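You operate a simulated robot arm through the tools that you are given. There is no shell and no other tool. Be economical: measure what you need, move in short steps, check, and stop when the job is done.

The job below is to be done with a simulated robot arm. You get a single attempt, and the scene is never put back.

TASK
Press the higher key three times. Then take the short can labelled "WAX" from the top of the red-legged bench and leave it in the tool tray of the blue rack. Then take the blue can from the cart 26 padded top and put it on top of the beige tape roll. Then fetch the sealer can and set it on the cabinet door on the cart 72 padded top. Then fetch the folded yellow cloth and set it in the open carton on the cart 57 padded top. Then put the P120 grey sanding block from the cart 29 padded top on the paper sheet there. Then take the blue sample board on the cart 29 padded top and put it away on the short rails. Then open the wooden flap. The order counts. Set down upright: blue can, sealer can.

The check looks at the end state, three seconds after you hand in, the way a careful person would. Anything else that was tipped, shoved, dropped, spilled or broken makes it a failure. Flat cloth is picked up by pressing the open fingertips on it (5 to 10 N) and closing them slowly along it; thin cloth reads only 2 to 8 mm in the jaws.

THE ROBOT
A 7-joint arm with a fingered hand on a trunk, on a base that drives. Base frame: it is fixed to the floor where the robot stands at the start and does not move with it; the origin is under the middle of the robot, x ahead of it, y to its left, z up; the surface under the hand at the start is at about z = 798. Units: mm, rad, N and s.
With the tool pointing down near the work surface it reaches from about 140 to 760 mm from the robot's upright axis, wherever it stands. Its first joint turns from -1.204 to 3.002 rad. Places, roughly: blue can [-7000, -2750, 1000]; blue sample board (15x7x2 cm) [-11300, -4400, 900]; cabinet door (39x19x3 cm) [-9200, -2300, 900]; folded yellow cloth (10x7x3 cm) [-11200, -3400, 900]; grey sanding block [-11500, -3750, 1000]; higher key [500, 0, 800]; open carton [-11000, -4000, 1000]; paper sheet (11x20x1 cm) [-11600, -4200, 900]; sealer can [-9000, -2000, 1000]; short can [-4000, -5000, 1000]; short rails (18x16 cm) [-4080, -1460, 840]; tape roll (10x10x4 cm) [-6500, -2600, 900]; tool tray of the blue rack [-5500, -900, 1200]; wooden flap [-10800, -6800, 600]. Payload 3.4 kg.
The TCP is the grasp point between the finger pads, 39 mm short of the fingertips. In the tool frame z runs along the fingers and y along their closing line. Largest opening 180 mm; the body of the gripper starts 111 mm behind the TCP. The gripper is a hand of 3 fingers: y runs from the thumb to the fingers, the wrist lies at [0, 0, -262] in the tool frame, and closing takes about 1.5 s.
Orientation is that of the tool frame in the base frame, as a unit quaternion [x, y, z, w]. With the fingers straight down and closing along the base's y, the tool's x points along the base's -x, its y along +y and its z along -z.

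THE INTERFACE
- The arm moves only by the tool servo_tool. Its argument "deltas" is a list of rows, each an object (a shift or turn left out is 0, a gripper value left out holds the last) with "gripper": the opening, from 0 (shut) to 1 (fully open); "slide": the shift along the tool's x, y, z in mm, a list of three; "angular": the turn, a rotation vector about the tool's x, y, z in rad, a list of three. In form: [{"gripper": gripper, "slide": [dx, dy, dz], "angular": [ax, ay, az]}, ...]. A call has 1 to 10 rows; each row is the pose to reach, as a shift and turn from the pose commanded when the call began, along the tool's axes at that moment. Each row takes 0.2 s and may step no farther than 50 mm and 0.15 rad from the row before; otherwise, or with a gripper value out of range, the whole call is refused. A pose out of reach is approached as far as the arm can. The call stops where the force on the tool passes 40 N (or 10 N more than at its start, if that is more) or the arm is blocked; 0.2 s more then pass. The fingers move at their own pace (about 72 mm/s each) and stop on an object; they squeeze with about 23 N. The grip force told is the motor's: it shows also when the fingers shut on nothing. Time passes only in rows, and 0.2 s behind the last, so rows that repeat a pose let the fingers close. The reply holds the time, the measured pose of the TCP, the force on the tool along the base axes, the opening and the grip force, in the units named above and with some noise, with the torque about the TCP (base axes, N m) and any sound that the robot's microphone picked up.
- Cameras (640 x 400 px; columns grow to the right, rows downward): "scene" is now at [114, 6.1, 1797.5]; the picture's right is [0.15, -0.99, -0.00], its down [-0.88, -0.14, -0.46] and it looks along [0.45, 0.07, -0.89] (base axes); focal length 251 px, centre (320, 200). "wrist" rides on the gripper at [62, -36, -128] in the tool frame; the picture's right is [0.50, 0.87, 0.00], its down [-0.75, 0.44, -0.49] and it looks along [-0.43, 0.25, 0.87] (tool axes); focal length 226 px, centre (320, 200). There is no depth. A picture from a camera that has moved, and an enlarged one, comes with that camera's place and axes in the base frame and with its lens. The place of the scene camera against the robot may be out by one fixed shift of up to 25 mm in any direction.
- capture(camera): a new picture of that camera. It takes no simulated time.
- lift_body(by): slides the trunk up (or, below 0, down) by that many mm; the arm and the scene camera ride with it, the base frame stays. It gives what a move gives, with no picture.
- roll_base(legs): drives the robot by 1 to 6 legs, each [ahead, left, turn to the left] in mm, mm and rad, along the robot's own axes; the way and the turn of a leg run together, so that a leg with both is an arc; at most 1500 mm and 3.142 rad a leg. The arm and the cameras ride along, it lands a little off, and it stops where it bumps. It gives what a move gives.
- grasp_type(shape): the hand has 3 fingers and takes this shape, open, in about a second: jaw (thumb against the fingers, like two jaws); tri (thumb and two fingers); tip (a fingertip pinch); poke (one finger out to press); point (the index stretched); flat (the hand flat); cup (the hand cupped); fist (a fist). The gripper value then closes the fingers along that shape, each until it touches; the sizes above hold for jaw. It gives what a move gives, with no picture.
- head_to(pan, tilt): turns the head with the scene camera to pan (to the left, within 2.496 rad either way) and tilt (down, from -0.506 to 1.204), counted from straight ahead of the robot. It gives what a move gives.
- enlarge(camera, box): a new picture of the part [left, top, right, bottom] of that camera's present view, enlarged. It takes no simulated time.
- job_done(): hands the job in; it is judged then, once.

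Work in short steps. Places have to be worked out from the pictures, the camera data and where the tool is seen: move nearer, look again, correct. Check each grasp and each placing, and mend what went wrong. You have 207 turns and 184 pictures in all, those below and enlarged ones among them. Open the gripper and draw the arm clear of the work before you hand the job in, unless the task says otherwise; then end with one line.

The tools are called after "Call:" as a command line: name --argument value ..., lists and objects as JSON in quotes. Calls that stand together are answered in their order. servo_tool: Moves the arm, as the interface text tells. Its arguments: {"type":"object","properties":{"deltas":{"type":"array","items":{"type":"object","properties":{"gripper":{"type":"number"},"slide":{"type":"array","items":{"type":"number"}},"angular":{"type":"array","items":{"type":"number"}}}}}},"required":["deltas"]} The other tools are called the same way: lift_body (by) slides the trunk up or down; grasp_type (shape) gives the hand a shape; roll_base (legs) drives the base; head_to (pan, tilt) turns the head that bears the scene camera; capture (camera) takes a picture; enlarge (camera, box) takes an enlarged picture of a part of a camera's view; job_done () hands the job in.

At the start:

```text
t: 0.0
tcp_pos: [516.8, -86.2, 1070.1]
tool_rot: [0.0, 1.0, 0.0, 0.001]
contact_force: [0.7, -0.5, -0.4]
torque: [-0.01, 0.01, 0.0]
finger_gap: 180.0
gripper_force: 0.0
shape: jaw
trunk travel left (down, up): [-275.0, 267.0]
robot x, y, heading: [1.9, 0.5, 0.001]
head pan, tilt: [0.155, 1.094]
```

scene: 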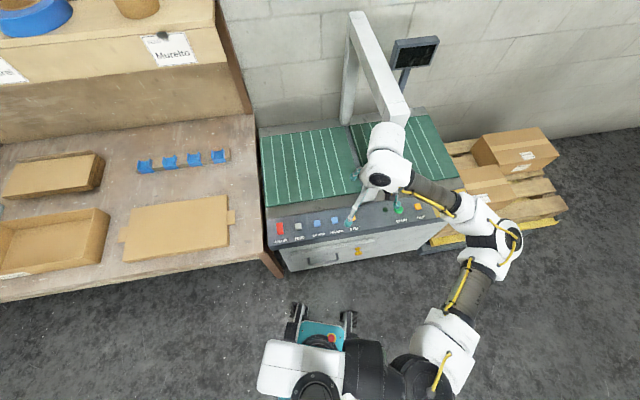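
wrist: 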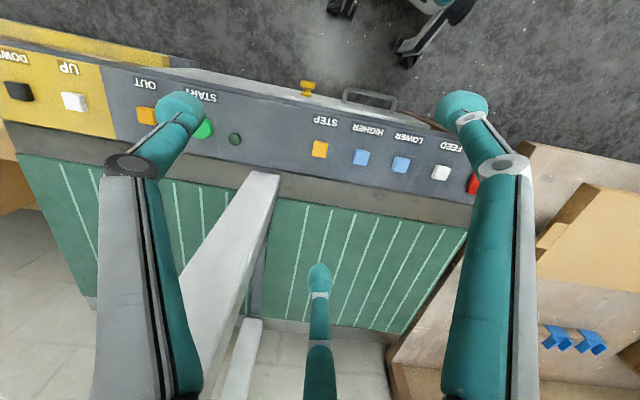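

I see the HIGHER key at about (531, 12, 800) from both cameras. I'll shape the hand to poke and look at where the finger is.

Call:
grasp_type --shape "poke"

Call:
capture --camera "wrist"

Call:
enlarge --camera "scene" --box '[240, 160, 460, 280]'

```text
t: 0.9
tcp_pos: [514.5, -83.6, 1072.8]
tool_rot: [0.0, 1.0, -0.001, 0.001]
contact_force: [-0.1, 0.3, 0.4]
torque: [-0.01, 0.03, 0.0]
finger_gap: 0.1
gripper_force: 0.1
shape: poke
trunk travel left (down, up): [-275.0, 267.0]
robot x, y, heading: [1.0, 2.0, -0.002]
head pan, tilt: [0.155, 1.094]
```

```text
181 pictures are left
camera wrist: at [451.8, -117.9, 1199.6], right [-0.5, 0.87, 0.0], down [0.75, 0.44, 0.49], along [0.43, 0.24, -0.87], focal length 226 px, centre (320, 200)
```

wrist: 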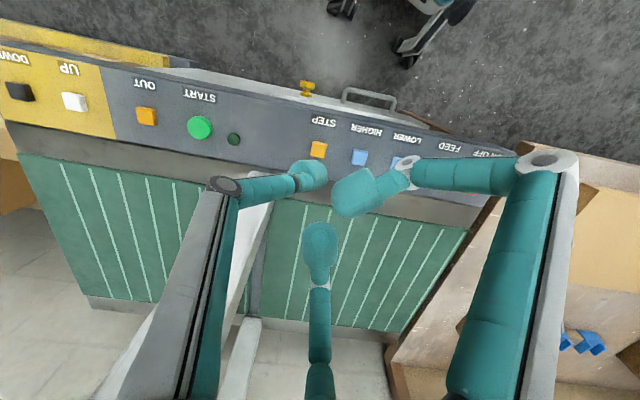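

```text
2.91 times, centred on (350, 220) of scene
camera zoom: at [114.1, 6.1, 1797.5], right [0.15, -0.99, 0.0], down [-0.88, -0.14, -0.46], along [0.45, 0.07, -0.89], focal length 731 px, centre (233, 142)
```

zoom: 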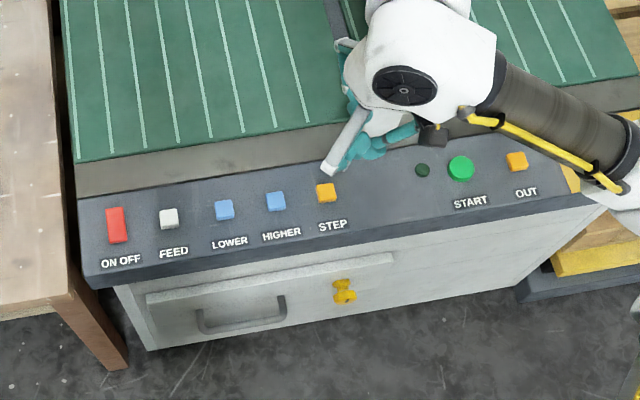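

I need to see which finger pokes out; enlarging the wrist view.

Call:
enlarge --camera "wrist" --box '[220, 110, 460, 260]'

Call:
servo_tool --deltas '[{"slide": [-5, 25, 25]}, {"slide": [-10, 50, 50]}, {"slide": [-15, 70, 80]}, {"slide": [-15, 95, 110]}]'

Call:
enlarge --camera "scene" --box '[240, 130, 460, 268]'

Call:
capture --camera "wrist"

```text
2.67 times, centred on (340, 185) of wrist
camera zoom: at [451.8, -117.9, 1199.6], right [-0.5, 0.87, 0.0], down [0.75, 0.44, 0.49], along [0.43, 0.24, -0.87], focal length 603 px, centre (267, 240)
```

zoom: 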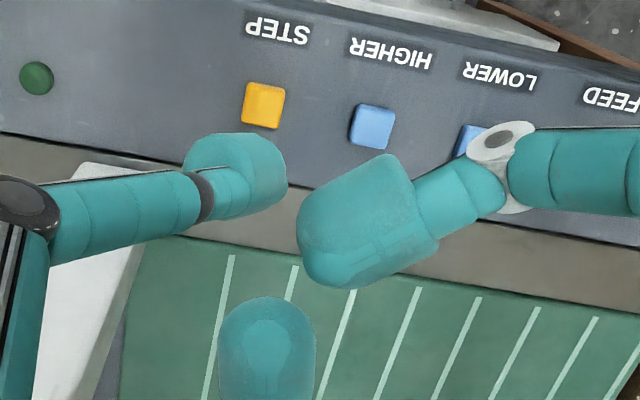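

```text
t: 1.9
tcp_pos: [528.7, 11.2, 962.0]
tool_rot: [0.001, 1.0, -0.001, 0.001]
contact_force: [-0.6, 0.0, 0.6]
torque: [-0.03, -0.03, 0.03]
finger_gap: 0.0
gripper_force: 0.1
shape: poke
trunk travel left (down, up): [-275.0, 267.0]
robot x, y, heading: [1.0, -0.8, 0.003]
head pan, tilt: [0.155, 1.094]
```

```text
2.90 times, centred on (350, 199) of scene
camera zoom: at [115.1, 9.0, 1797.4], right [0.15, -0.99, 0.0], down [-0.88, -0.14, -0.46], along [0.45, 0.07, -0.89], focal length 728 px, centre (233, 203)
```

zoom: 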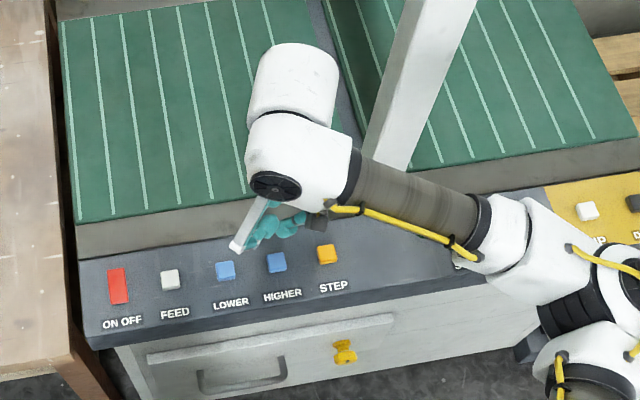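

```text
177 pictures are left
camera wrist: at [466.8, -22.1, 1089.2], right [-0.5, 0.87, 0.0], down [0.75, 0.44, 0.49], along [0.43, 0.24, -0.87], focal length 226 px, centre (320, 200)
```

wrist: 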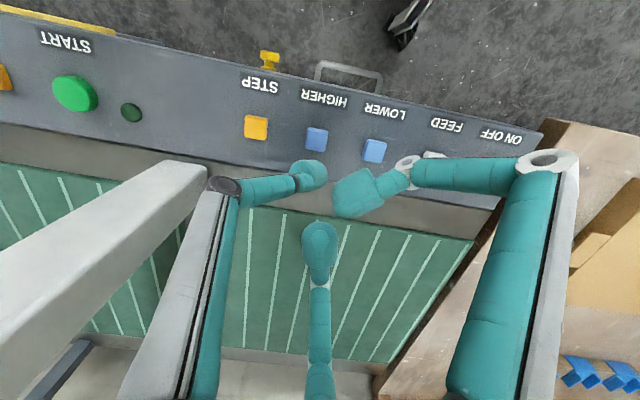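

The poke shape's leading finger is unclear, so I compare with "point".

Call:
grasp_type --shape "point"

Call:
capture --camera "wrist"

Call:
enlarge --camera "scene" --box '[290, 160, 390, 223]'

```text
t: 2.8
tcp_pos: [528.6, 12.2, 962.4]
tool_rot: [-0.001, 1.0, -0.001, 0.001]
contact_force: [-0.2, 0.6, -0.5]
torque: [0.03, 0.02, 0.0]
finger_gap: 0.3
gripper_force: 0.1
shape: point
trunk travel left (down, up): [-275.0, 267.0]
robot x, y, heading: [-0.2, -0.8, -0.005]
head pan, tilt: [0.155, 1.094]
```

```text
176 pictures are left
camera wrist: at [466.4, -23.3, 1090.0], right [-0.5, 0.87, 0.0], down [0.75, 0.44, 0.49], along [0.43, 0.24, -0.87], focal length 226 px, centre (320, 200)
```

wrist: 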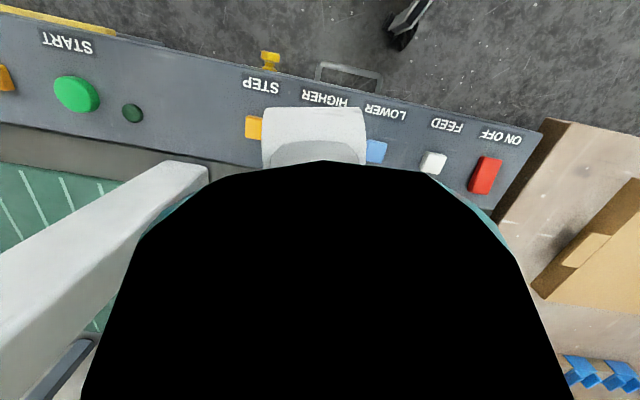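

```text
6.35 times, centred on (340, 192) of scene
camera zoom: at [114.3, 7.3, 1797.5], right [0.15, -0.99, 0.0], down [-0.88, -0.14, -0.46], along [0.45, 0.07, -0.89], focal length 1595 px, centre (193, 254)
```

zoom: 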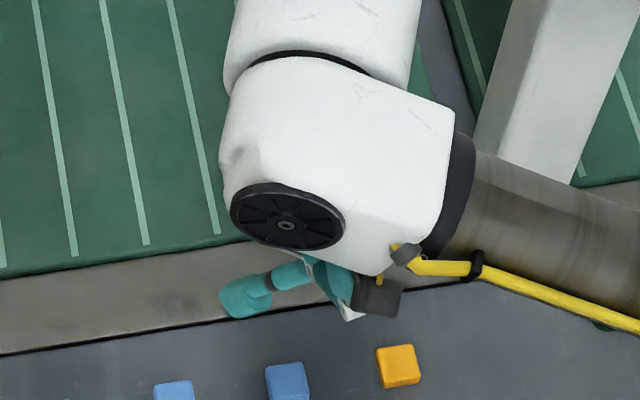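

"point" stretches sideways and is no use here. Back to poke, then lower over the key to check where the tip falls.

Call:
grasp_type --shape "poke"

Call:
servo_tool --deltas '[{"slide": [-5, -3, 30]}, {"slide": [-5, -3, 60]}, {"slide": [-5, -3, 85]}]'

Call:
capture --camera "wrist"

Call:
enlarge --camera "scene" --box '[290, 180, 390, 243]'

```text
t: 3.7
tcp_pos: [528.3, 12.1, 961.7]
tool_rot: [0.0, 1.0, -0.001, 0.001]
contact_force: [0.5, 0.1, 0.6]
torque: [0.01, 0.01, 0.03]
finger_gap: 0.2
gripper_force: 0.1
shape: poke
trunk travel left (down, up): [-275.0, 267.0]
robot x, y, heading: [3.9, -0.8, -0.001]
head pan, tilt: [0.155, 1.094]
```

```text
t: 4.5
tcp_pos: [533.8, 8.7, 876.7]
tool_rot: [-0.001, 1.0, -0.001, 0.001]
contact_force: [0.6, -0.9, -0.2]
torque: [-0.04, 0.0, -0.02]
finger_gap: 0.0
gripper_force: 0.0
shape: poke
trunk travel left (down, up): [-275.0, 267.0]
robot x, y, heading: [-1.8, 4.3, 0.001]
head pan, tilt: [0.155, 1.094]
```

```text
174 pictures are left
camera wrist: at [472.0, -26.0, 1004.6], right [-0.5, 0.87, 0.0], down [0.75, 0.44, 0.49], along [0.43, 0.25, -0.87], focal length 226 px, centre (320, 200)
```

wrist: 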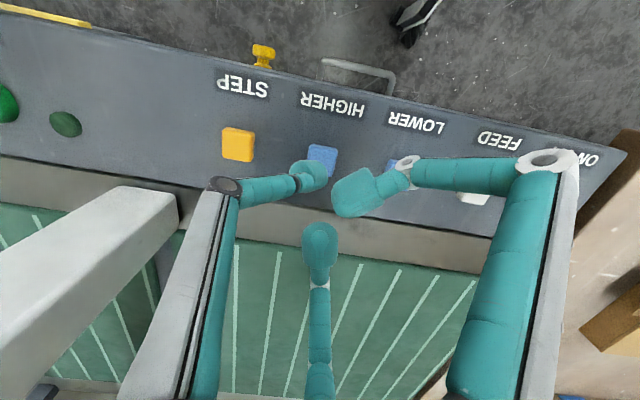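

```text
6.35 times, centred on (340, 212) of scene
camera zoom: at [114.9, 7.3, 1797.4], right [0.15, -0.99, 0.0], down [-0.88, -0.14, -0.46], along [0.45, 0.07, -0.89], focal length 1595 px, centre (193, 127)
```

zoom: 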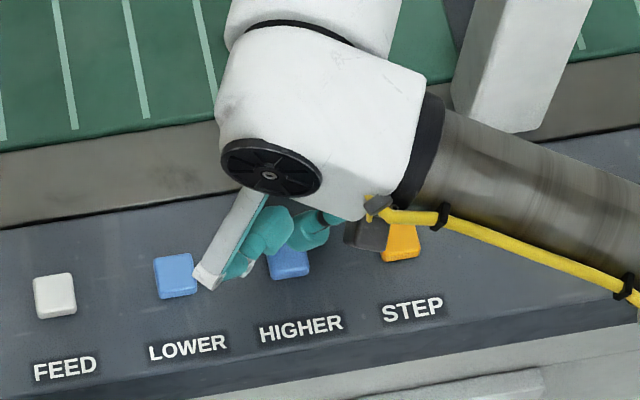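

The tool axis stands over the HIGHER key and the thumb tip lines up with it. Lower in small steps, watching the force.

Call:
servo_tool --deltas '[{"slide": [0, 0, 10]}, {"slide": [0, 0, 18]}, {"slide": [0, 0, 24]}]'

Call:
capture --camera "wrist"

Call:
enlarge --camera "scene" --box '[290, 180, 390, 243]'

```text
t: 5.3
tcp_pos: [534.2, 8.7, 852.5]
tool_rot: [0.0, 1.0, -0.001, 0.0]
contact_force: [-0.2, 0.0, -0.1]
torque: [0.01, 0.0, 0.01]
finger_gap: 0.0
gripper_force: 0.0
shape: poke
trunk travel left (down, up): [-275.0, 267.0]
robot x, y, heading: [0.3, 1.0, -0.0]
head pan, tilt: [0.155, 1.094]
```

```text
172 pictures are left
camera wrist: at [472.3, -26.0, 981.0], right [-0.5, 0.87, 0.0], down [0.75, 0.44, 0.49], along [0.43, 0.24, -0.87], focal length 226 px, centre (320, 200)
```

wrist: 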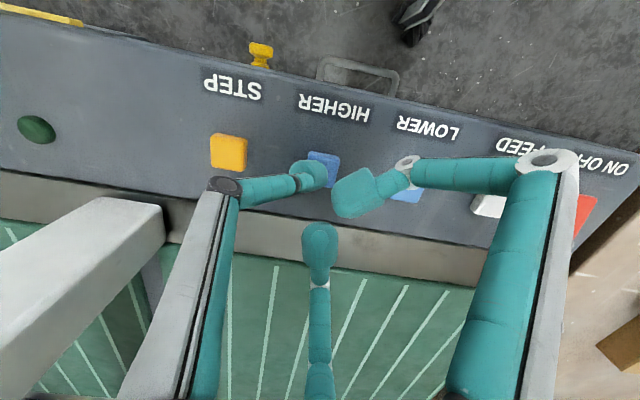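

```text
6.35 times, centred on (340, 212) of scene
camera zoom: at [114.4, 7.4, 1797.5], right [0.15, -0.99, 0.0], down [-0.88, -0.14, -0.46], along [0.45, 0.07, -0.89], focal length 1595 px, centre (193, 127)
```

zoom: 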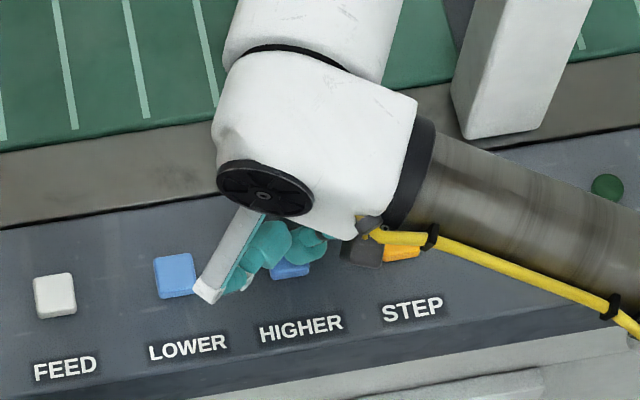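

Triangulating puts the thumb tip lowest, around (534, 4, ~814), over the key. Lower further in 3 mm steps.

Call:
servo_tool --deltas '[{"slide": [0, 0, 3]}, {"slide": [0, 0, 6]}, {"slide": [0, 0, 8]}]'

```text
t: 6.1
tcp_pos: [534.6, 8.3, 846.2]
tool_rot: [0.0, 1.0, -0.001, 0.001]
contact_force: [-1.0, 0.3, 3.4]
torque: [0.03, 0.03, 0.0]
finger_gap: 0.0
gripper_force: 0.0
shape: poke
trunk travel left (down, up): [-275.0, 267.0]
robot x, y, heading: [-2.3, 1.3, -0.003]
head pan, tilt: [0.155, 1.094]
heard: click
```

A click and 3.4 N: one press. Release by rising and see whether a release sound comes.

Call:
servo_tool --deltas '[{"slide": [0, 0, -8]}, {"slide": [0, 0, -15]}, {"slide": [0, 0, -15]}]'

Call:
capture --camera "scene"

```text
t: 6.9
tcp_pos: [534.3, 7.3, 860.2]
tool_rot: [0.0, 1.0, 0.0, 0.0]
contact_force: [-0.3, -0.8, 0.7]
torque: [0.02, -0.01, 0.02]
finger_gap: 0.1
gripper_force: 0.1
shape: poke
trunk travel left (down, up): [-275.0, 267.0]
robot x, y, heading: [0.7, -0.6, -0.0]
head pan, tilt: [0.155, 1.094]
```

```text
170 pictures are left
camera scene: at [114.2, 7.5, 1797.5], right [0.15, -0.99, 0.0], down [-0.88, -0.14, -0.46], along [0.45, 0.07, -0.89], focal length 251 px, centre (320, 200)
```

scene: 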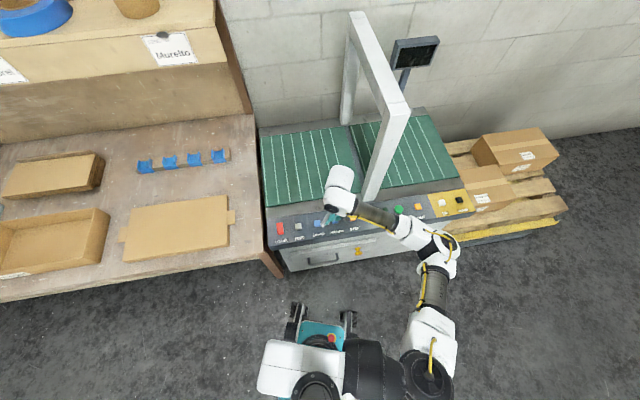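

Repeat the same press a second time, then release.

Call:
servo_tool --deltas '[{"slide": [0, 0, 7]}, {"slide": [0, 0, 12]}, {"slide": [0, 0, 15]}, {"slide": [0, 0, 15]}, {"slide": [0, 0, 7]}, {"slide": [0, 0, 0]}, {"slide": [0, 0, 0]}]'

Call:
enlarge --camera "scene" --box '[360, 20, 460, 90]'

```text
t: 8.5
tcp_pos: [536.6, 9.0, 859.6]
tool_rot: [0.0, 1.0, -0.001, 0.0]
contact_force: [-0.4, -0.1, -0.6]
torque: [-0.03, 0.01, -0.01]
finger_gap: 0.0
gripper_force: 0.1
shape: poke
trunk travel left (down, up): [-275.0, 267.0]
robot x, y, heading: [-0.0, 0.1, -0.002]
head pan, tilt: [0.155, 1.094]
heard: click
```

```text
5.71 times, centred on (410, 55) of scene
camera zoom: at [114.1, 7.5, 1797.5], right [0.15, -0.99, 0.0], down [-0.88, -0.14, -0.46], along [0.45, 0.07, -0.89], focal length 1436 px, centre (-194, 1029)
```

zoom: 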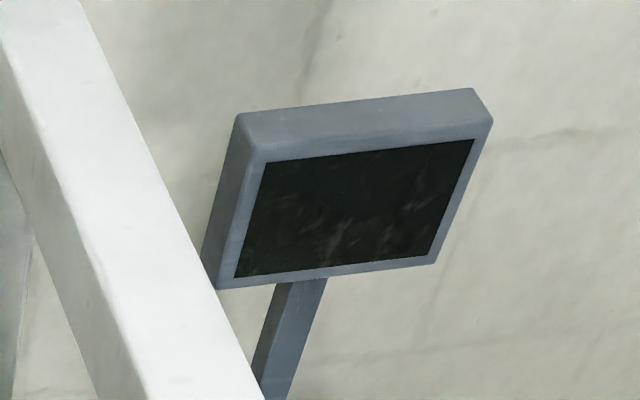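

Second click heard. Third press.

Call:
servo_tool --deltas '[{"slide": [0, 0, 7]}, {"slide": [0, 0, 12]}, {"slide": [0, 0, 15]}, {"slide": [0, 0, 15]}, {"slide": [0, 0, 7]}, {"slide": [0, 0, -30]}, {"slide": [0, 0, -70]}, {"slide": [0, 0, -110]}]'

Call:
enlarge --camera "scene" --box '[250, 20, 470, 270]'

```text
t: 10.3
tcp_pos: [534.0, 9.4, 970.8]
tool_rot: [0.001, 1.0, -0.001, 0.001]
contact_force: [-0.3, 0.4, 0.5]
torque: [0.0, -0.02, -0.02]
finger_gap: 0.1
gripper_force: 0.1
shape: poke
trunk travel left (down, up): [-275.0, 267.0]
robot x, y, heading: [0.3, -2.2, -0.0]
head pan, tilt: [0.155, 1.094]
heard: click
```

```text
1.60 times, centred on (360, 145) of scene
camera zoom: at [113.0, 7.9, 1797.7], right [0.15, -0.99, 0.0], down [-0.88, -0.14, -0.46], along [0.45, 0.07, -0.89], focal length 402 px, centre (256, 288)
```

zoom: 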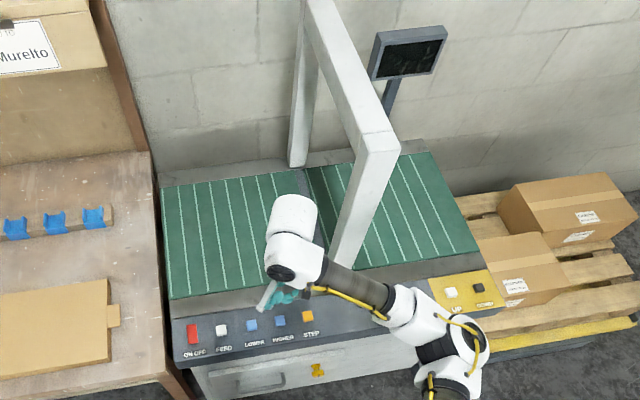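

Three clicks. Now change to jaw and look behind for the way to the red-legged bench.

Call:
grasp_type --shape "jaw"

Call:
head_to --pan -2.3 --tilt 0.25

Call:
capture --camera "scene"

Call:
head_to --pan 2.45 --tilt 0.25

Call:
capture --camera "scene"

```text
t: 11.2
tcp_pos: [534.3, 8.7, 969.0]
tool_rot: [0.001, 1.0, -0.001, 0.002]
contact_force: [0.1, 0.1, 0.2]
torque: [0.01, 0.02, -0.05]
finger_gap: 179.7
gripper_force: 0.1
shape: jaw
trunk travel left (down, up): [-275.0, 267.0]
robot x, y, heading: [-0.9, -1.3, -0.003]
head pan, tilt: [0.155, 1.094]
```

```text
t: 13.4
tcp_pos: [535.0, 8.0, 968.9]
tool_rot: [0.0, 1.0, -0.001, 0.001]
contact_force: [-0.1, -0.1, 0.1]
torque: [0.0, 0.0, -0.01]
finger_gap: 180.0
gripper_force: 0.0
shape: jaw
trunk travel left (down, up): [-275.0, 267.0]
robot x, y, heading: [0.8, -0.5, 0.002]
head pan, tilt: [-2.3, 0.25]
```

```text
167 pictures are left
camera scene: at [-10.4, -71.9, 1868.2], right [-0.75, 0.67, 0.0], down [0.16, 0.19, -0.97], along [-0.65, -0.72, -0.25], focal length 251 px, centre (320, 200)
```

scene: 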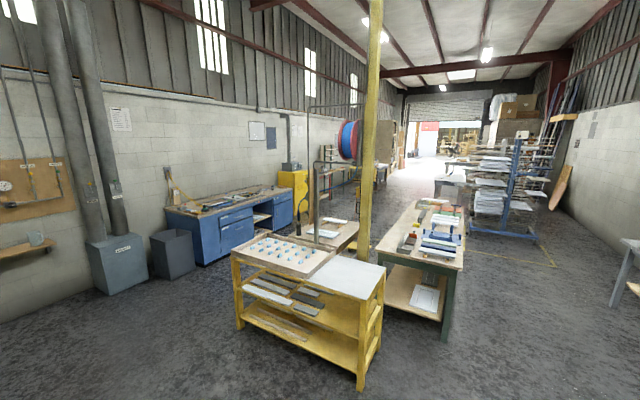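

```text
t: 17.2
tcp_pos: [534.4, 8.4, 969.2]
tool_rot: [0.0, 1.0, -0.001, 0.001]
contact_force: [0.0, 0.3, -0.4]
torque: [0.0, -0.01, 0.01]
finger_gap: 179.9
gripper_force: 0.1
shape: jaw
trunk travel left (down, up): [-275.0, 267.0]
robot x, y, heading: [0.1, 1.7, 0.002]
head pan, tilt: [2.45, 0.25]
```

```text
166 pictures are left
camera scene: at [-20.1, 57.1, 1868.6], right [0.64, 0.77, 0.0], down [0.19, -0.15, -0.97], along [-0.75, 0.62, -0.24], focal length 251 px, centre (320, 200)
```

scene: 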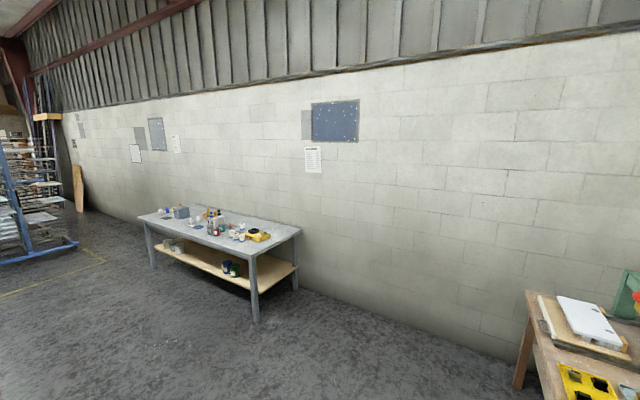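

The hall runs along roughly (-0.93, -0.36); an aisle between the yellow shelf and the blue desk leads to the red-legged bench. I draw the arm in, back off, and turn that way.

Call:
servo_tool --deltas '[{"slide": [40, 0, -30]}, {"slide": [80, 0, -60]}, {"slide": [120, 0, -90]}, {"slide": [150, 0, -120]}]'

Call:
roll_base --legs '[[-500, 0, 0], [0, 0, -2.77]]'

Call:
head_to --pan 0.9 --tilt 0.3

Call:
capture --camera "scene"

```text
t: 18.2
tcp_pos: [382.1, 9.7, 1089.9]
tool_rot: [0.0, 1.0, -0.001, 0.001]
contact_force: [0.0, 0.3, -0.2]
torque: [0.01, -0.02, -0.01]
finger_gap: 180.0
gripper_force: 0.0
shape: jaw
trunk travel left (down, up): [-275.0, 267.0]
robot x, y, heading: [-3.6, 2.8, 0.002]
head pan, tilt: [2.45, 0.25]
```

```text
t: 27.7
tcp_pos: [-856.6, -150.1, 1088.1]
tool_rot: [0.982, 0.187, -0.001, 0.0]
contact_force: [-0.6, 0.8, 0.2]
torque: [0.01, 0.01, 0.02]
finger_gap: 179.9
gripper_force: 0.0
shape: jaw
trunk travel left (down, up): [-275.0, 267.0]
robot x, y, heading: [-503.2, -1.4, -2.766]
head pan, tilt: [2.45, 0.25]
```

```text
t: 29.3
tcp_pos: [-852.6, -150.9, 1089.5]
tool_rot: [0.982, 0.187, -0.003, -0.001]
contact_force: [-0.2, -0.2, -1.1]
torque: [0.02, -0.01, 0.0]
finger_gap: 179.9
gripper_force: 0.2
shape: jaw
trunk travel left (down, up): [-275.0, 267.0]
robot x, y, heading: [-500.7, -0.6, -2.765]
head pan, tilt: [0.901, 0.3]
```

```text
165 pictures are left
camera scene: at [-597.8, -104.8, 1863.5], right [-0.96, 0.29, 0.0], down [0.09, 0.28, -0.96], along [-0.28, -0.91, -0.3], focal length 251 px, centre (320, 200)
```

scene: 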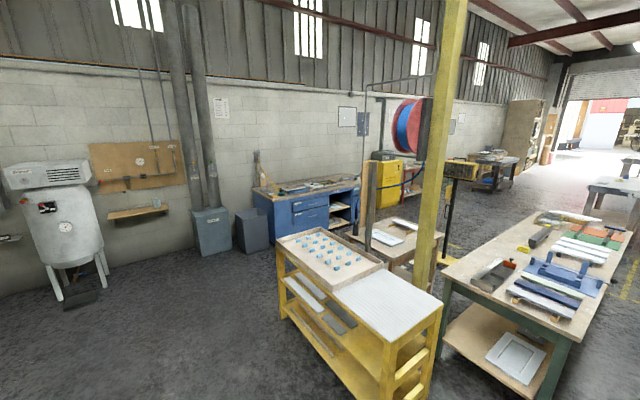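

The aisle looks open. I strafe left two legs to line up with it, then look ahead.

Call:
roll_base --legs '[[0, 1300, 0], [0, 1250, 0]]'

Call:
head_to --pan 0.0 --tilt 0.3

Call:
capture --camera "scene"

```text
t: 41.7
tcp_pos: [88.1, -2513.1, 1088.7]
tool_rot: [0.982, 0.189, -0.002, -0.001]
contact_force: [-0.2, 0.6, 0.4]
torque: [0.01, 0.0, -0.02]
finger_gap: 179.8
gripper_force: 0.1
shape: jaw
trunk travel left (down, up): [-275.0, 267.0]
robot x, y, heading: [441.4, -2364.7, -2.759]
head pan, tilt: [0.901, 0.3]
```

```text
t: 42.9
tcp_pos: [92.2, -2518.0, 1090.4]
tool_rot: [0.982, 0.189, -0.004, -0.003]
contact_force: [0.1, 0.6, 0.1]
torque: [-0.02, -0.01, -0.03]
finger_gap: 180.0
gripper_force: 0.0
shape: jaw
trunk travel left (down, up): [-275.0, 267.0]
robot x, y, heading: [440.5, -2367.0, -2.762]
head pan, tilt: [0.0, 0.3]
```

```text
164 pictures are left
camera scene: at [284.5, -2414.8, 1863.2], right [-0.37, 0.93, 0.0], down [0.28, 0.11, -0.95], along [-0.89, -0.35, -0.3], focal length 251 px, centre (320, 200)
```

scene: 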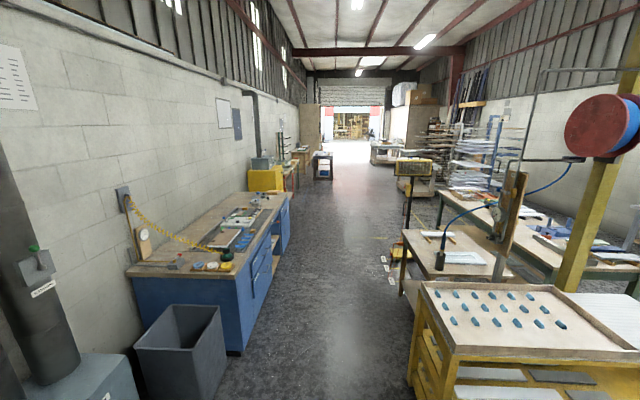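

The aisle is centred on me. Drive ahead 4000 mm in three legs.

Call:
roll_base --legs '[[1400, 0, 0], [1400, 0, 0], [1300, 0, 0]]'

Call:
head_to --pan 0.6 --tilt 0.4

Call:
capture --camera "scene"

```text
t: 62.6
tcp_pos: [-3701.9, -4071.2, 1091.2]
tool_rot: [0.98, 0.199, -0.005, -0.002]
contact_force: [-0.6, 0.3, 0.0]
torque: [0.02, -0.04, 0.0]
finger_gap: 179.7
gripper_force: 0.2
shape: jaw
trunk travel left (down, up): [-275.0, 267.0]
robot x, y, heading: [-3358.4, -3906.9, -2.743]
head pan, tilt: [0.0, 0.3]
```

```text
t: 63.6
tcp_pos: [-3700.3, -4071.1, 1091.7]
tool_rot: [0.98, 0.199, -0.005, -0.004]
contact_force: [0.1, 0.7, -0.3]
torque: [0.02, 0.02, 0.0]
finger_gap: 180.2
gripper_force: 0.0
shape: jaw
trunk travel left (down, up): [-275.0, 267.0]
robot x, y, heading: [-3360.1, -3907.1, -2.743]
head pan, tilt: [0.6, 0.4]
```

```text
163 pictures are left
camera scene: at [-3476.6, -4004.1, 1854.1], right [-0.84, 0.54, 0.0], down [0.21, 0.33, -0.92], along [-0.5, -0.78, -0.39], focal length 251 px, centre (320, 200)
```

scene: 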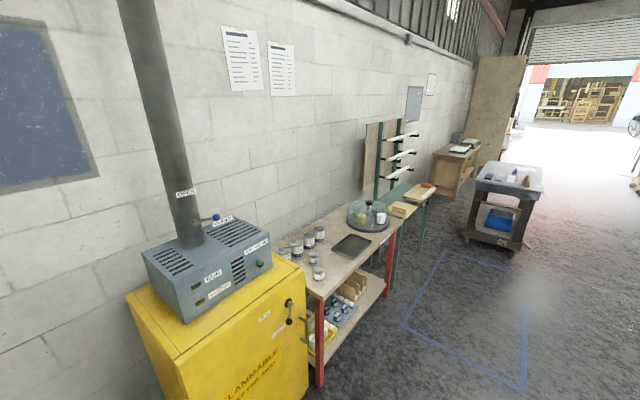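

Red-legged bench with grouped cans is ahead-left; I drive ahead 1100 and look closer.

Call:
roll_base --legs '[[1150, 0, 0], [0, 150, 0]]'

Call:
head_to --pan 1.4 --tilt 0.8

Call:
capture --camera "scene"

```text
t: 70.4
tcp_pos: [-4708.2, -4648.0, 1091.2]
tool_rot: [0.98, 0.197, -0.005, 0.001]
contact_force: [0.3, -0.3, 0.0]
torque: [0.05, -0.02, 0.0]
finger_gap: 180.0
gripper_force: 0.0
shape: jaw
trunk travel left (down, up): [-275.0, 267.0]
robot x, y, heading: [-4364.4, -4493.0, -2.75]
head pan, tilt: [0.6, 0.4]
```

```text
t: 71.6
tcp_pos: [-4688.1, -4686.6, 1091.6]
tool_rot: [0.98, 0.199, -0.01, -0.017]
contact_force: [1.4, -0.6, -0.1]
torque: [0.09, 0.09, 0.02]
finger_gap: 179.8
gripper_force: 0.0
shape: jaw
trunk travel left (down, up): [-275.0, 267.0]
robot x, y, heading: [-4359.4, -4497.1, -2.739]
head pan, tilt: [1.4, 0.799]
```

```text
162 pictures are left
camera scene: at [-4396.7, -4626.5, 1817.3], right [-0.97, -0.23, 0.0], down [-0.16, 0.71, -0.68], along [0.15, -0.67, -0.73], focal length 251 px, centre (320, 200)
```

scene: 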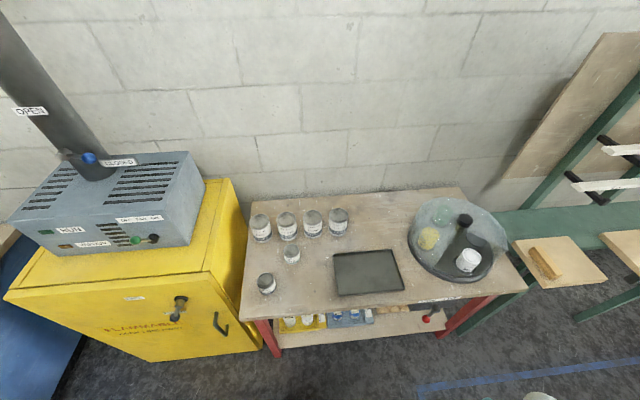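

Call:
enlarge --camera "scene" --box '[240, 190, 360, 310]'

Call:
enlarge --camera "scene" --box '[400, 190, 520, 300]'

```text
3.33 times, centred on (300, 250) of scene
camera zoom: at [-4396.7, -4626.5, 1817.3], right [-0.97, -0.23, 0.0], down [-0.16, 0.71, -0.68], along [0.15, -0.67, -0.73], focal length 838 px, centre (387, 33)
```

zoom: 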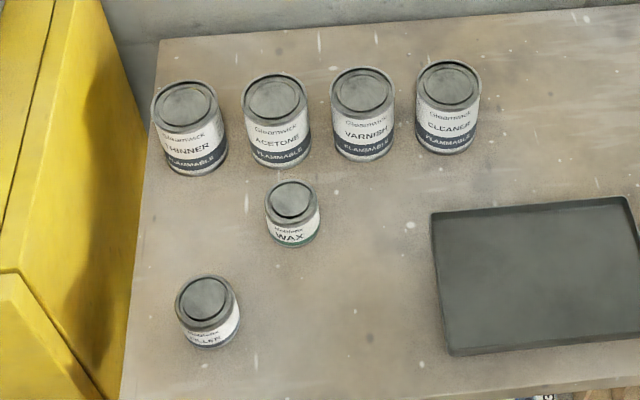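

```text
3.64 times, centred on (460, 245) of scene
camera zoom: at [-4396.7, -4626.5, 1817.3], right [-0.97, -0.23, 0.0], down [-0.16, 0.71, -0.68], along [0.15, -0.67, -0.73], focal length 914 px, centre (-189, 36)
```

zoom: 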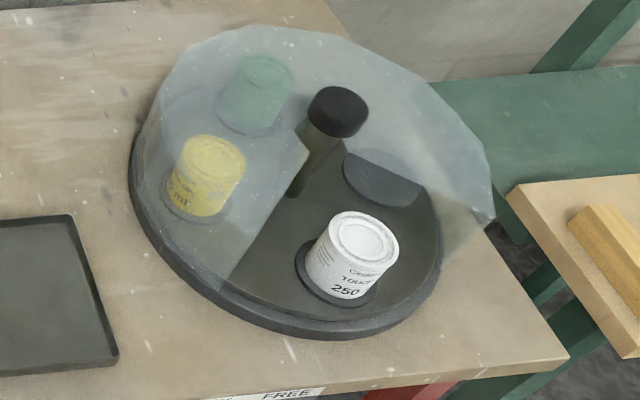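

WAX is the short can at about (-4166, -5123), diameter ~67. I swing the arm left over the bench at safe height with the same orientation, in small rows.

Call:
servo_tool --deltas '[{"slide": [0, 40, 0], "gripper": 0.75}, {"slide": [0, 80, 0]}, {"slide": [0, 120, 0]}, {"slide": [10, 160, 0]}, {"slide": [25, 200, 0]}, {"slide": [45, 240, 0]}, {"slide": [65, 280, 0]}, {"slide": [90, 320, 0]}, {"slide": [120, 355, 0]}, {"slide": [155, 390, 0]}]'

Call:
capture --camera "scene"

```text
t: 73.8
tcp_pos: [-4461.1, -4912.5, 1104.7]
tool_rot: [0.979, 0.202, -0.01, -0.013]
contact_force: [1.5, 0.4, -0.4]
torque: [-0.03, 0.15, 0.0]
finger_gap: 135.0
gripper_force: 0.2
shape: jaw
out of reach, approached as far as the arm can: row 8, 9, 10
trunk travel left (down, up): [-275.0, 267.0]
robot x, y, heading: [-4363.9, -4496.4, -2.744]
head pan, tilt: [1.4, 0.799]
```

```text
159 pictures are left
camera scene: at [-4399.2, -4586.7, 1820.3], right [-0.97, -0.23, 0.0], down [-0.16, 0.69, -0.7], along [0.15, -0.68, -0.71], focal length 251 px, centre (320, 200)
```

scene: 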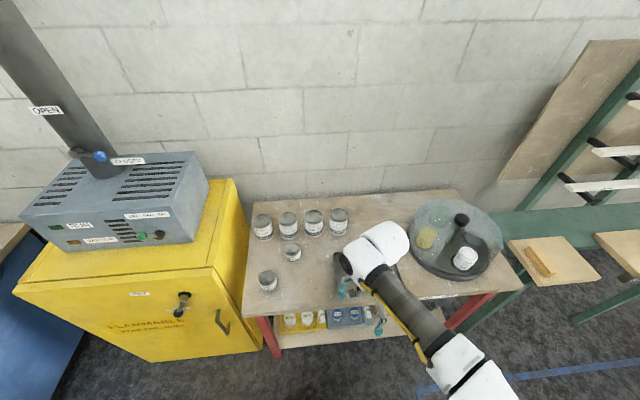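

Reach was limited, likely by the wrist roll. I turn the tool counter-clockwise by 1.5 rad (more natural for the left side) while drawing back a little.

Call:
servo_tool --deltas '[{"slide": [-15, -15, 0], "angular": [0, 0, -0.15]}, {"slide": [-30, -30, 0], "angular": [0, 0, -0.3]}, {"slide": [-45, -45, 0], "angular": [0, 0, -0.45]}, {"slide": [-60, -60, 0], "angular": [0, 0, -0.6]}, {"slide": [-60, -60, 0], "angular": [0, 0, -0.75]}, {"slide": [-60, -60, 0], "angular": [0, 0, -0.9]}, {"slide": [-60, -60, 0], "angular": [0, 0, -1.05]}, {"slide": [-60, -60, 0], "angular": [0, 0, -1.2]}, {"slide": [-60, -60, 0], "angular": [0, 0, -1.35]}, {"slide": [-60, -60, 0], "angular": [0, 0, -1.5]}]'

```text
t: 76.0
tcp_pos: [-4560.2, -4864.7, 1109.2]
tool_rot: [0.582, 0.813, -0.001, -0.008]
contact_force: [-1.0, -1.0, -0.4]
torque: [0.05, -0.06, -0.02]
finger_gap: 135.1
gripper_force: 0.1
shape: jaw
trunk travel left (down, up): [-275.0, 267.0]
robot x, y, heading: [-4366.5, -4492.9, -2.742]
head pan, tilt: [1.4, 0.799]
```

Now slide over the WAX can at this height (1109), ten rows.

Call:
servo_tool --deltas '[{"slide": [-37, 29, 0]}, {"slide": [-74, 58, 0]}, {"slide": [-111, 87, 0]}, {"slide": [-148, 116, 0]}, {"slide": [-185, 145, 0]}, {"slide": [-222, 174, 0]}, {"slide": [-259, 203, 0]}, {"slide": [-296, 232, 0]}, {"slide": [-333, 261, 0]}, {"slide": [-371, 289, 0]}]'

Call:
capture --camera "wrist"

Call:
capture --camera "scene"

```text
t: 78.2
tcp_pos: [-4357.0, -4863.6, 1167.6]
tool_rot: [0.583, 0.812, 0.005, -0.012]
contact_force: [-0.3, -0.8, -0.4]
torque: [0.06, -0.06, -0.01]
finger_gap: 135.1
gripper_force: 0.0
shape: jaw
out of reach, approached as far as the arm can: row 2, 3, 4, 5, 6, 7, 8, 9, 10
trunk travel left (down, up): [-275.0, 267.0]
robot x, y, heading: [-4360.0, -4493.9, -2.745]
head pan, tilt: [1.4, 0.799]
```

```text
158 pictures are left
camera wrist: at [-4409.3, -4817.7, 1297.6], right [0.66, 0.75, 0.01], down [0.66, -0.59, 0.47], along [0.36, -0.31, -0.88], focal length 226 px, centre (320, 200)
```

wrist: 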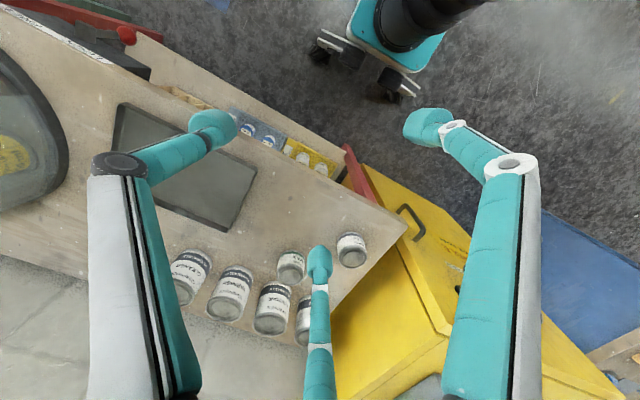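

```text
157 pictures are left
camera scene: at [-4407.9, -4609.0, 1817.9], right [-0.97, -0.23, 0.0], down [-0.16, 0.71, -0.69], along [0.16, -0.67, -0.72], focal length 251 px, centre (320, 200)
```

scene: 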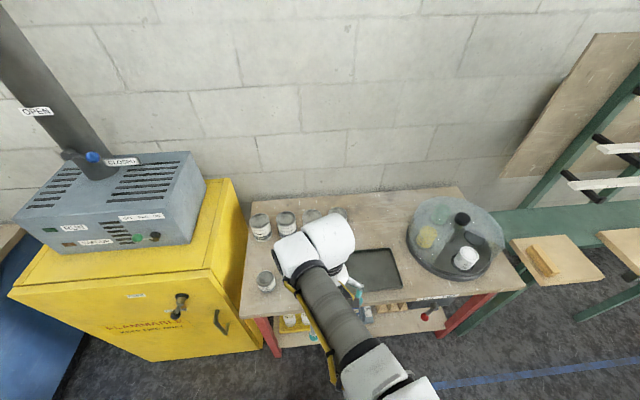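

The reach shrinks this high up; I raise the trunk so the hand is lower relative to the shoulder, then try again.

Call:
lift_body --by 200

Call:
servo_tool --deltas '[{"slide": [0, 0, 40]}, {"slide": [-20, 15, 80]}, {"slide": [-40, 30, 120]}, {"slide": [-70, 50, 150]}, {"slide": [-100, 70, 180]}, {"slide": [-130, 90, 200]}]'

Call:
capture --camera "wrist"

```text
t: 80.3
tcp_pos: [-4358.1, -4850.3, 1369.2]
tool_rot: [0.583, 0.813, 0.0, -0.01]
contact_force: [-0.1, 0.3, 0.5]
torque: [-0.01, -0.03, -0.01]
finger_gap: 135.1
gripper_force: 0.1
shape: jaw
trunk travel left (down, up): [-475.0, 67.0]
robot x, y, heading: [-4362.6, -4496.1, -2.743]
head pan, tilt: [1.4, 0.799]
```

```text
t: 81.7
tcp_pos: [-4346.0, -4847.6, 1335.8]
tool_rot: [0.583, 0.812, 0.001, -0.011]
contact_force: [0.1, -0.8, 0.4]
torque: [0.03, 0.0, 0.0]
finger_gap: 134.7
gripper_force: 0.0
shape: jaw
out of reach, approached as far as the arm can: row 1, 2, 3, 4, 5, 6
trunk travel left (down, up): [-475.0, 67.0]
robot x, y, heading: [-4362.6, -4497.1, -2.744]
head pan, tilt: [1.4, 0.799]
```

```text
156 pictures are left
camera wrist: at [-4397.9, -4800.5, 1466.0], right [0.66, 0.75, 0.0], down [0.66, -0.58, 0.47], along [0.35, -0.31, -0.88], focal length 226 px, centre (320, 200)
```

wrist: 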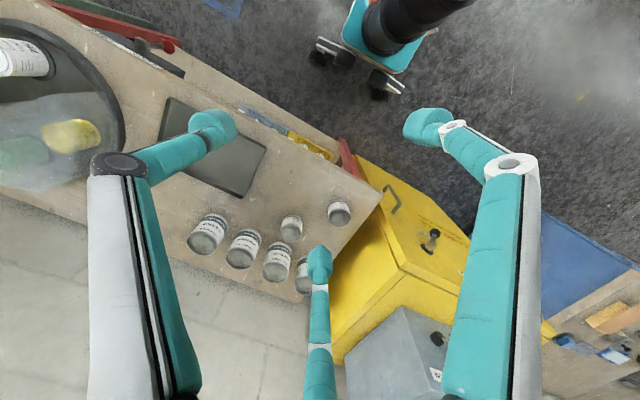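

The shoulder sits on the robot's right, so reaching left is poor; I should face the bench instead. First check where the commanded pose is with a small retract.

Call:
servo_tool --deltas '[{"slide": [40, -20, 0]}]'

```text
t: 82.1
tcp_pos: [-4387.8, -4813.8, 1337.3]
tool_rot: [0.584, 0.812, 0.002, -0.009]
contact_force: [-1.1, 0.0, -0.6]
torque: [0.04, -0.1, -0.03]
finger_gap: 135.0
gripper_force: 0.0
shape: jaw
trunk travel left (down, up): [-475.0, 67.0]
robot x, y, heading: [-4362.5, -4490.7, -2.742]
head pan, tilt: [1.4, 0.799]
```

The command follows the reached pose. Bring the hand back in front of the robot and unroll the wrist.

Call:
servo_tool --deltas '[{"slide": [34, -25, 0], "angular": [0, 0, 0.15]}, {"slide": [68, -50, 0], "angular": [0, 0, 0.3]}, {"slide": [101, -75, 0], "angular": [0, 0, 0.45]}, {"slide": [135, -100, 0], "angular": [0, 0, 0.6]}, {"slide": [169, -125, 0], "angular": [0, 0, 0.75]}, {"slide": [203, -150, 0], "angular": [0, 0, 0.9]}, {"slide": [237, -175, 0], "angular": [0, 0, 1.05]}, {"slide": [270, -190, 0], "angular": [0, 0, 1.2]}, {"slide": [304, -205, 0], "angular": [0, 0, 1.35]}, {"slide": [338, -210, 0], "angular": [0, 0, 1.5]}]'

Call:
roll_base --legs '[[0, -350, 0], [0, 0, 1.54]]'

Call:
head_to --pan 0.1 --tilt 0.8

Call:
capture --camera "scene"

```text
t: 84.3
tcp_pos: [-4688.1, -4558.5, 1344.3]
tool_rot: [0.981, 0.196, -0.008, -0.008]
contact_force: [0.1, 0.7, 0.0]
torque: [0.0, -0.01, -0.03]
finger_gap: 134.8
gripper_force: 0.1
shape: jaw
trunk travel left (down, up): [-475.0, 67.0]
robot x, y, heading: [-4364.8, -4493.3, -2.74]
head pan, tilt: [1.4, 0.799]
```

```text
t: 90.4
tcp_pos: [-4464.7, -4508.3, 1342.8]
tool_rot: [0.57, 0.822, -0.006, 0.003]
contact_force: [-1.3, -0.5, -0.1]
torque: [0.04, -0.01, -0.01]
finger_gap: 135.0
gripper_force: 0.1
shape: jaw
trunk travel left (down, up): [-475.0, 67.0]
robot x, y, heading: [-4505.0, -4176.8, -1.206]
head pan, tilt: [1.4, 0.799]
```

```text
t: 91.8
tcp_pos: [-4430.7, -4492.4, 1347.7]
tool_rot: [0.569, 0.822, -0.015, -0.004]
contact_force: [-0.7, 0.1, 0.4]
torque: [0.03, -0.03, 0.01]
finger_gap: 134.8
gripper_force: 0.0
shape: jaw
trunk travel left (down, up): [-475.0, 67.0]
robot x, y, heading: [-4500.4, -4173.7, -1.209]
head pan, tilt: [0.099, 0.799]
```

```text
155 pictures are left
camera scene: at [-4458.6, -4211.5, 2019.1], right [-0.89, -0.45, 0.01], down [-0.33, 0.64, -0.69], along [0.3, -0.63, -0.72], focal length 251 px, centre (320, 200)
```

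scene: 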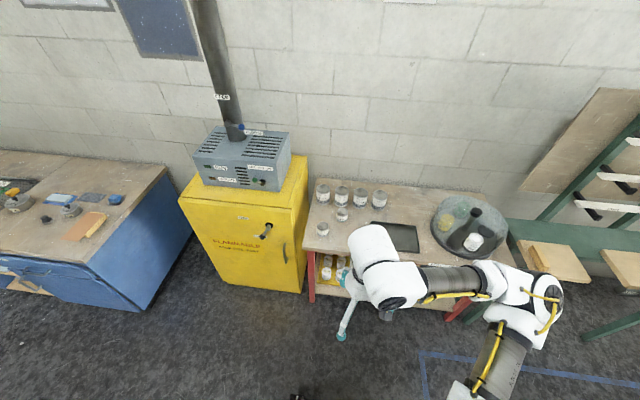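

Can WAX lies ~1020 ahead, ~30 right. Drive ahead 400, then lower the trunk by 100 and look.

Call:
roll_base --legs '[[400, 0, 0]]'

Call:
lift_body --by -100

Call:
capture --camera "scene"

Call:
capture --camera "wrist"

```text
t: 94.3
tcp_pos: [-4287.5, -4864.6, 1345.9]
tool_rot: [0.569, 0.822, -0.017, -0.004]
contact_force: [0.2, 0.5, -0.2]
torque: [0.0, 0.03, 0.02]
finger_gap: 135.0
gripper_force: 0.0
shape: jaw
trunk travel left (down, up): [-475.0, 67.0]
robot x, y, heading: [-4357.4, -4545.5, -1.214]
head pan, tilt: [0.099, 0.799]
```

```text
t: 95.7
tcp_pos: [-4312.9, -4872.1, 1245.1]
tool_rot: [0.571, 0.821, -0.009, 0.002]
contact_force: [-0.4, -0.3, -0.3]
torque: [0.03, -0.06, 0.0]
finger_gap: 135.0
gripper_force: 0.1
shape: jaw
trunk travel left (down, up): [-375.0, 167.0]
robot x, y, heading: [-4360.7, -4544.7, -1.207]
head pan, tilt: [0.099, 0.799]
```

```text
154 pictures are left
camera scene: at [-4357.1, -4619.3, 1919.5], right [-0.9, -0.44, -0.01], down [-0.31, 0.65, -0.7], along [0.32, -0.62, -0.72], focal length 251 px, centre (320, 200)
```

scene: 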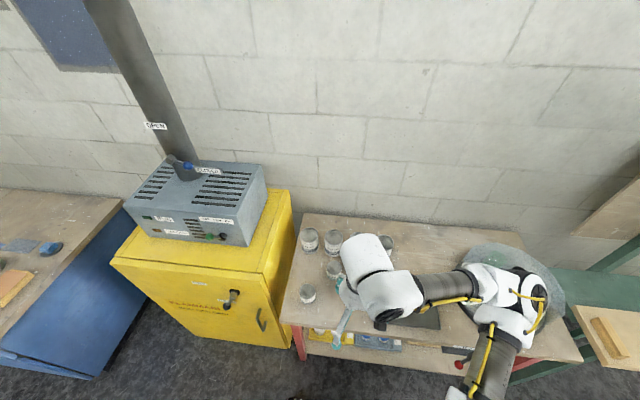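

```text
153 pictures are left
camera wrist: at [-4367.0, -4822.7, 1373.0], right [0.64, 0.77, -0.02], down [0.68, -0.55, 0.5], along [0.37, -0.33, -0.87], focal length 226 px, centre (320, 200)
```

wrist: 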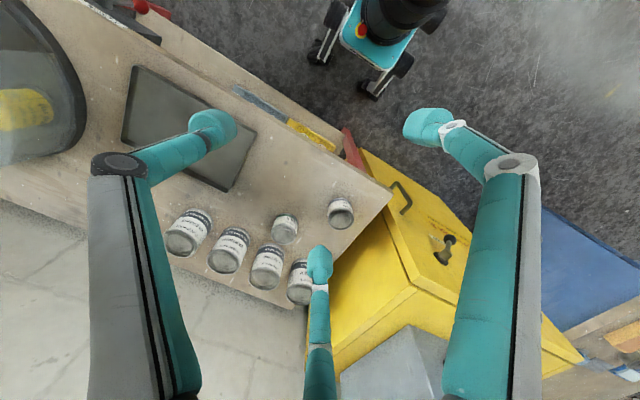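

WAX works out near (-4165, -5117) from both cameras. Move above it and down to about z 1110.

Call:
servo_tool --deltas '[{"slide": [-45, 9, 0]}, {"slide": [-90, 18, 0]}, {"slide": [-135, 27, 10]}, {"slide": [-180, 36, 30]}, {"slide": [-220, 45, 60]}, {"slide": [-255, 50, 90]}, {"slide": [-281, 53, 130]}]'

Call:
capture --camera "scene"

Call:
capture --camera "wrist"

```text
refused: row 5 steps farther than a row can; nothing moved
```

```text
152 pictures are left
camera scene: at [-4357.1, -4619.3, 1919.5], right [-0.9, -0.44, -0.01], down [-0.31, 0.65, -0.7], along [0.32, -0.62, -0.72], focal length 251 px, centre (320, 200)
```

scene: 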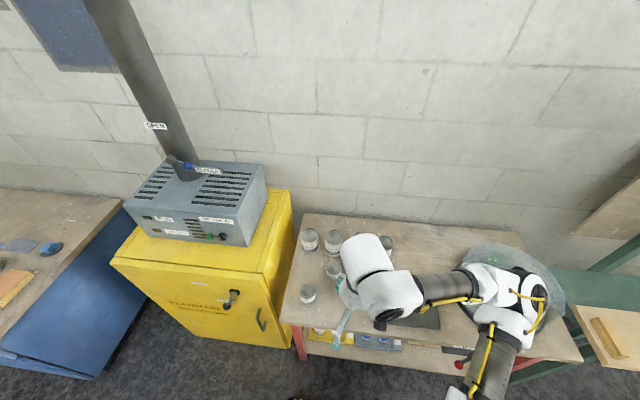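

```text
151 pictures are left
camera wrist: at [-4367.0, -4822.7, 1373.0], right [0.64, 0.77, -0.02], down [0.68, -0.55, 0.5], along [0.37, -0.33, -0.87], focal length 226 px, centre (320, 200)
```

wrist: 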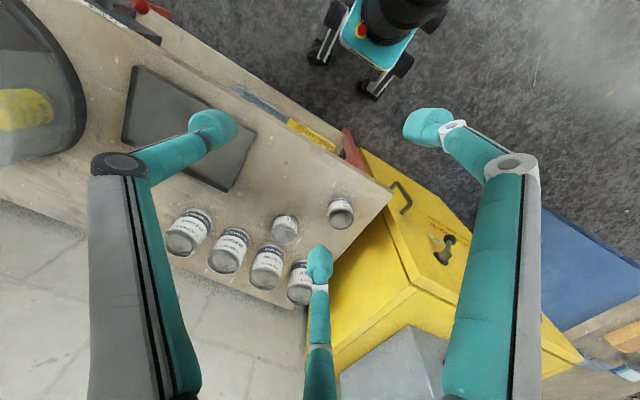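

A step was too long; same move with smaller steps.

Call:
servo_tool --deltas '[{"slide": [-40, 8, 0]}, {"slide": [-80, 16, 0]}, {"slide": [-120, 24, 0]}, {"slide": [-160, 32, 15]}, {"slide": [-195, 38, 35]}, {"slide": [-225, 44, 60]}, {"slide": [-250, 48, 85]}, {"slide": [-270, 52, 110]}, {"slide": [-281, 53, 130]}]'

Call:
capture --camera "wrist"

```text
t: 97.7
tcp_pos: [-4145.7, -5112.5, 1117.6]
tool_rot: [0.569, 0.822, -0.016, -0.002]
contact_force: [0.1, -0.4, -0.3]
torque: [0.01, 0.03, 0.0]
finger_gap: 135.3
gripper_force: 0.1
shape: jaw
trunk travel left (down, up): [-375.0, 167.0]
robot x, y, heading: [-4359.8, -4542.5, -1.216]
head pan, tilt: [0.099, 0.799]
```

```text
150 pictures are left
camera wrist: at [-4198.7, -5062.0, 1246.3], right [0.63, 0.77, -0.03], down [0.68, -0.54, 0.49], along [0.36, -0.33, -0.87], focal length 226 px, centre (320, 200)
```

wrist: 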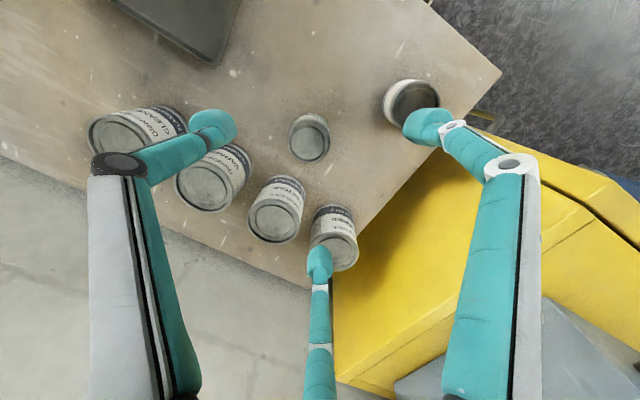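

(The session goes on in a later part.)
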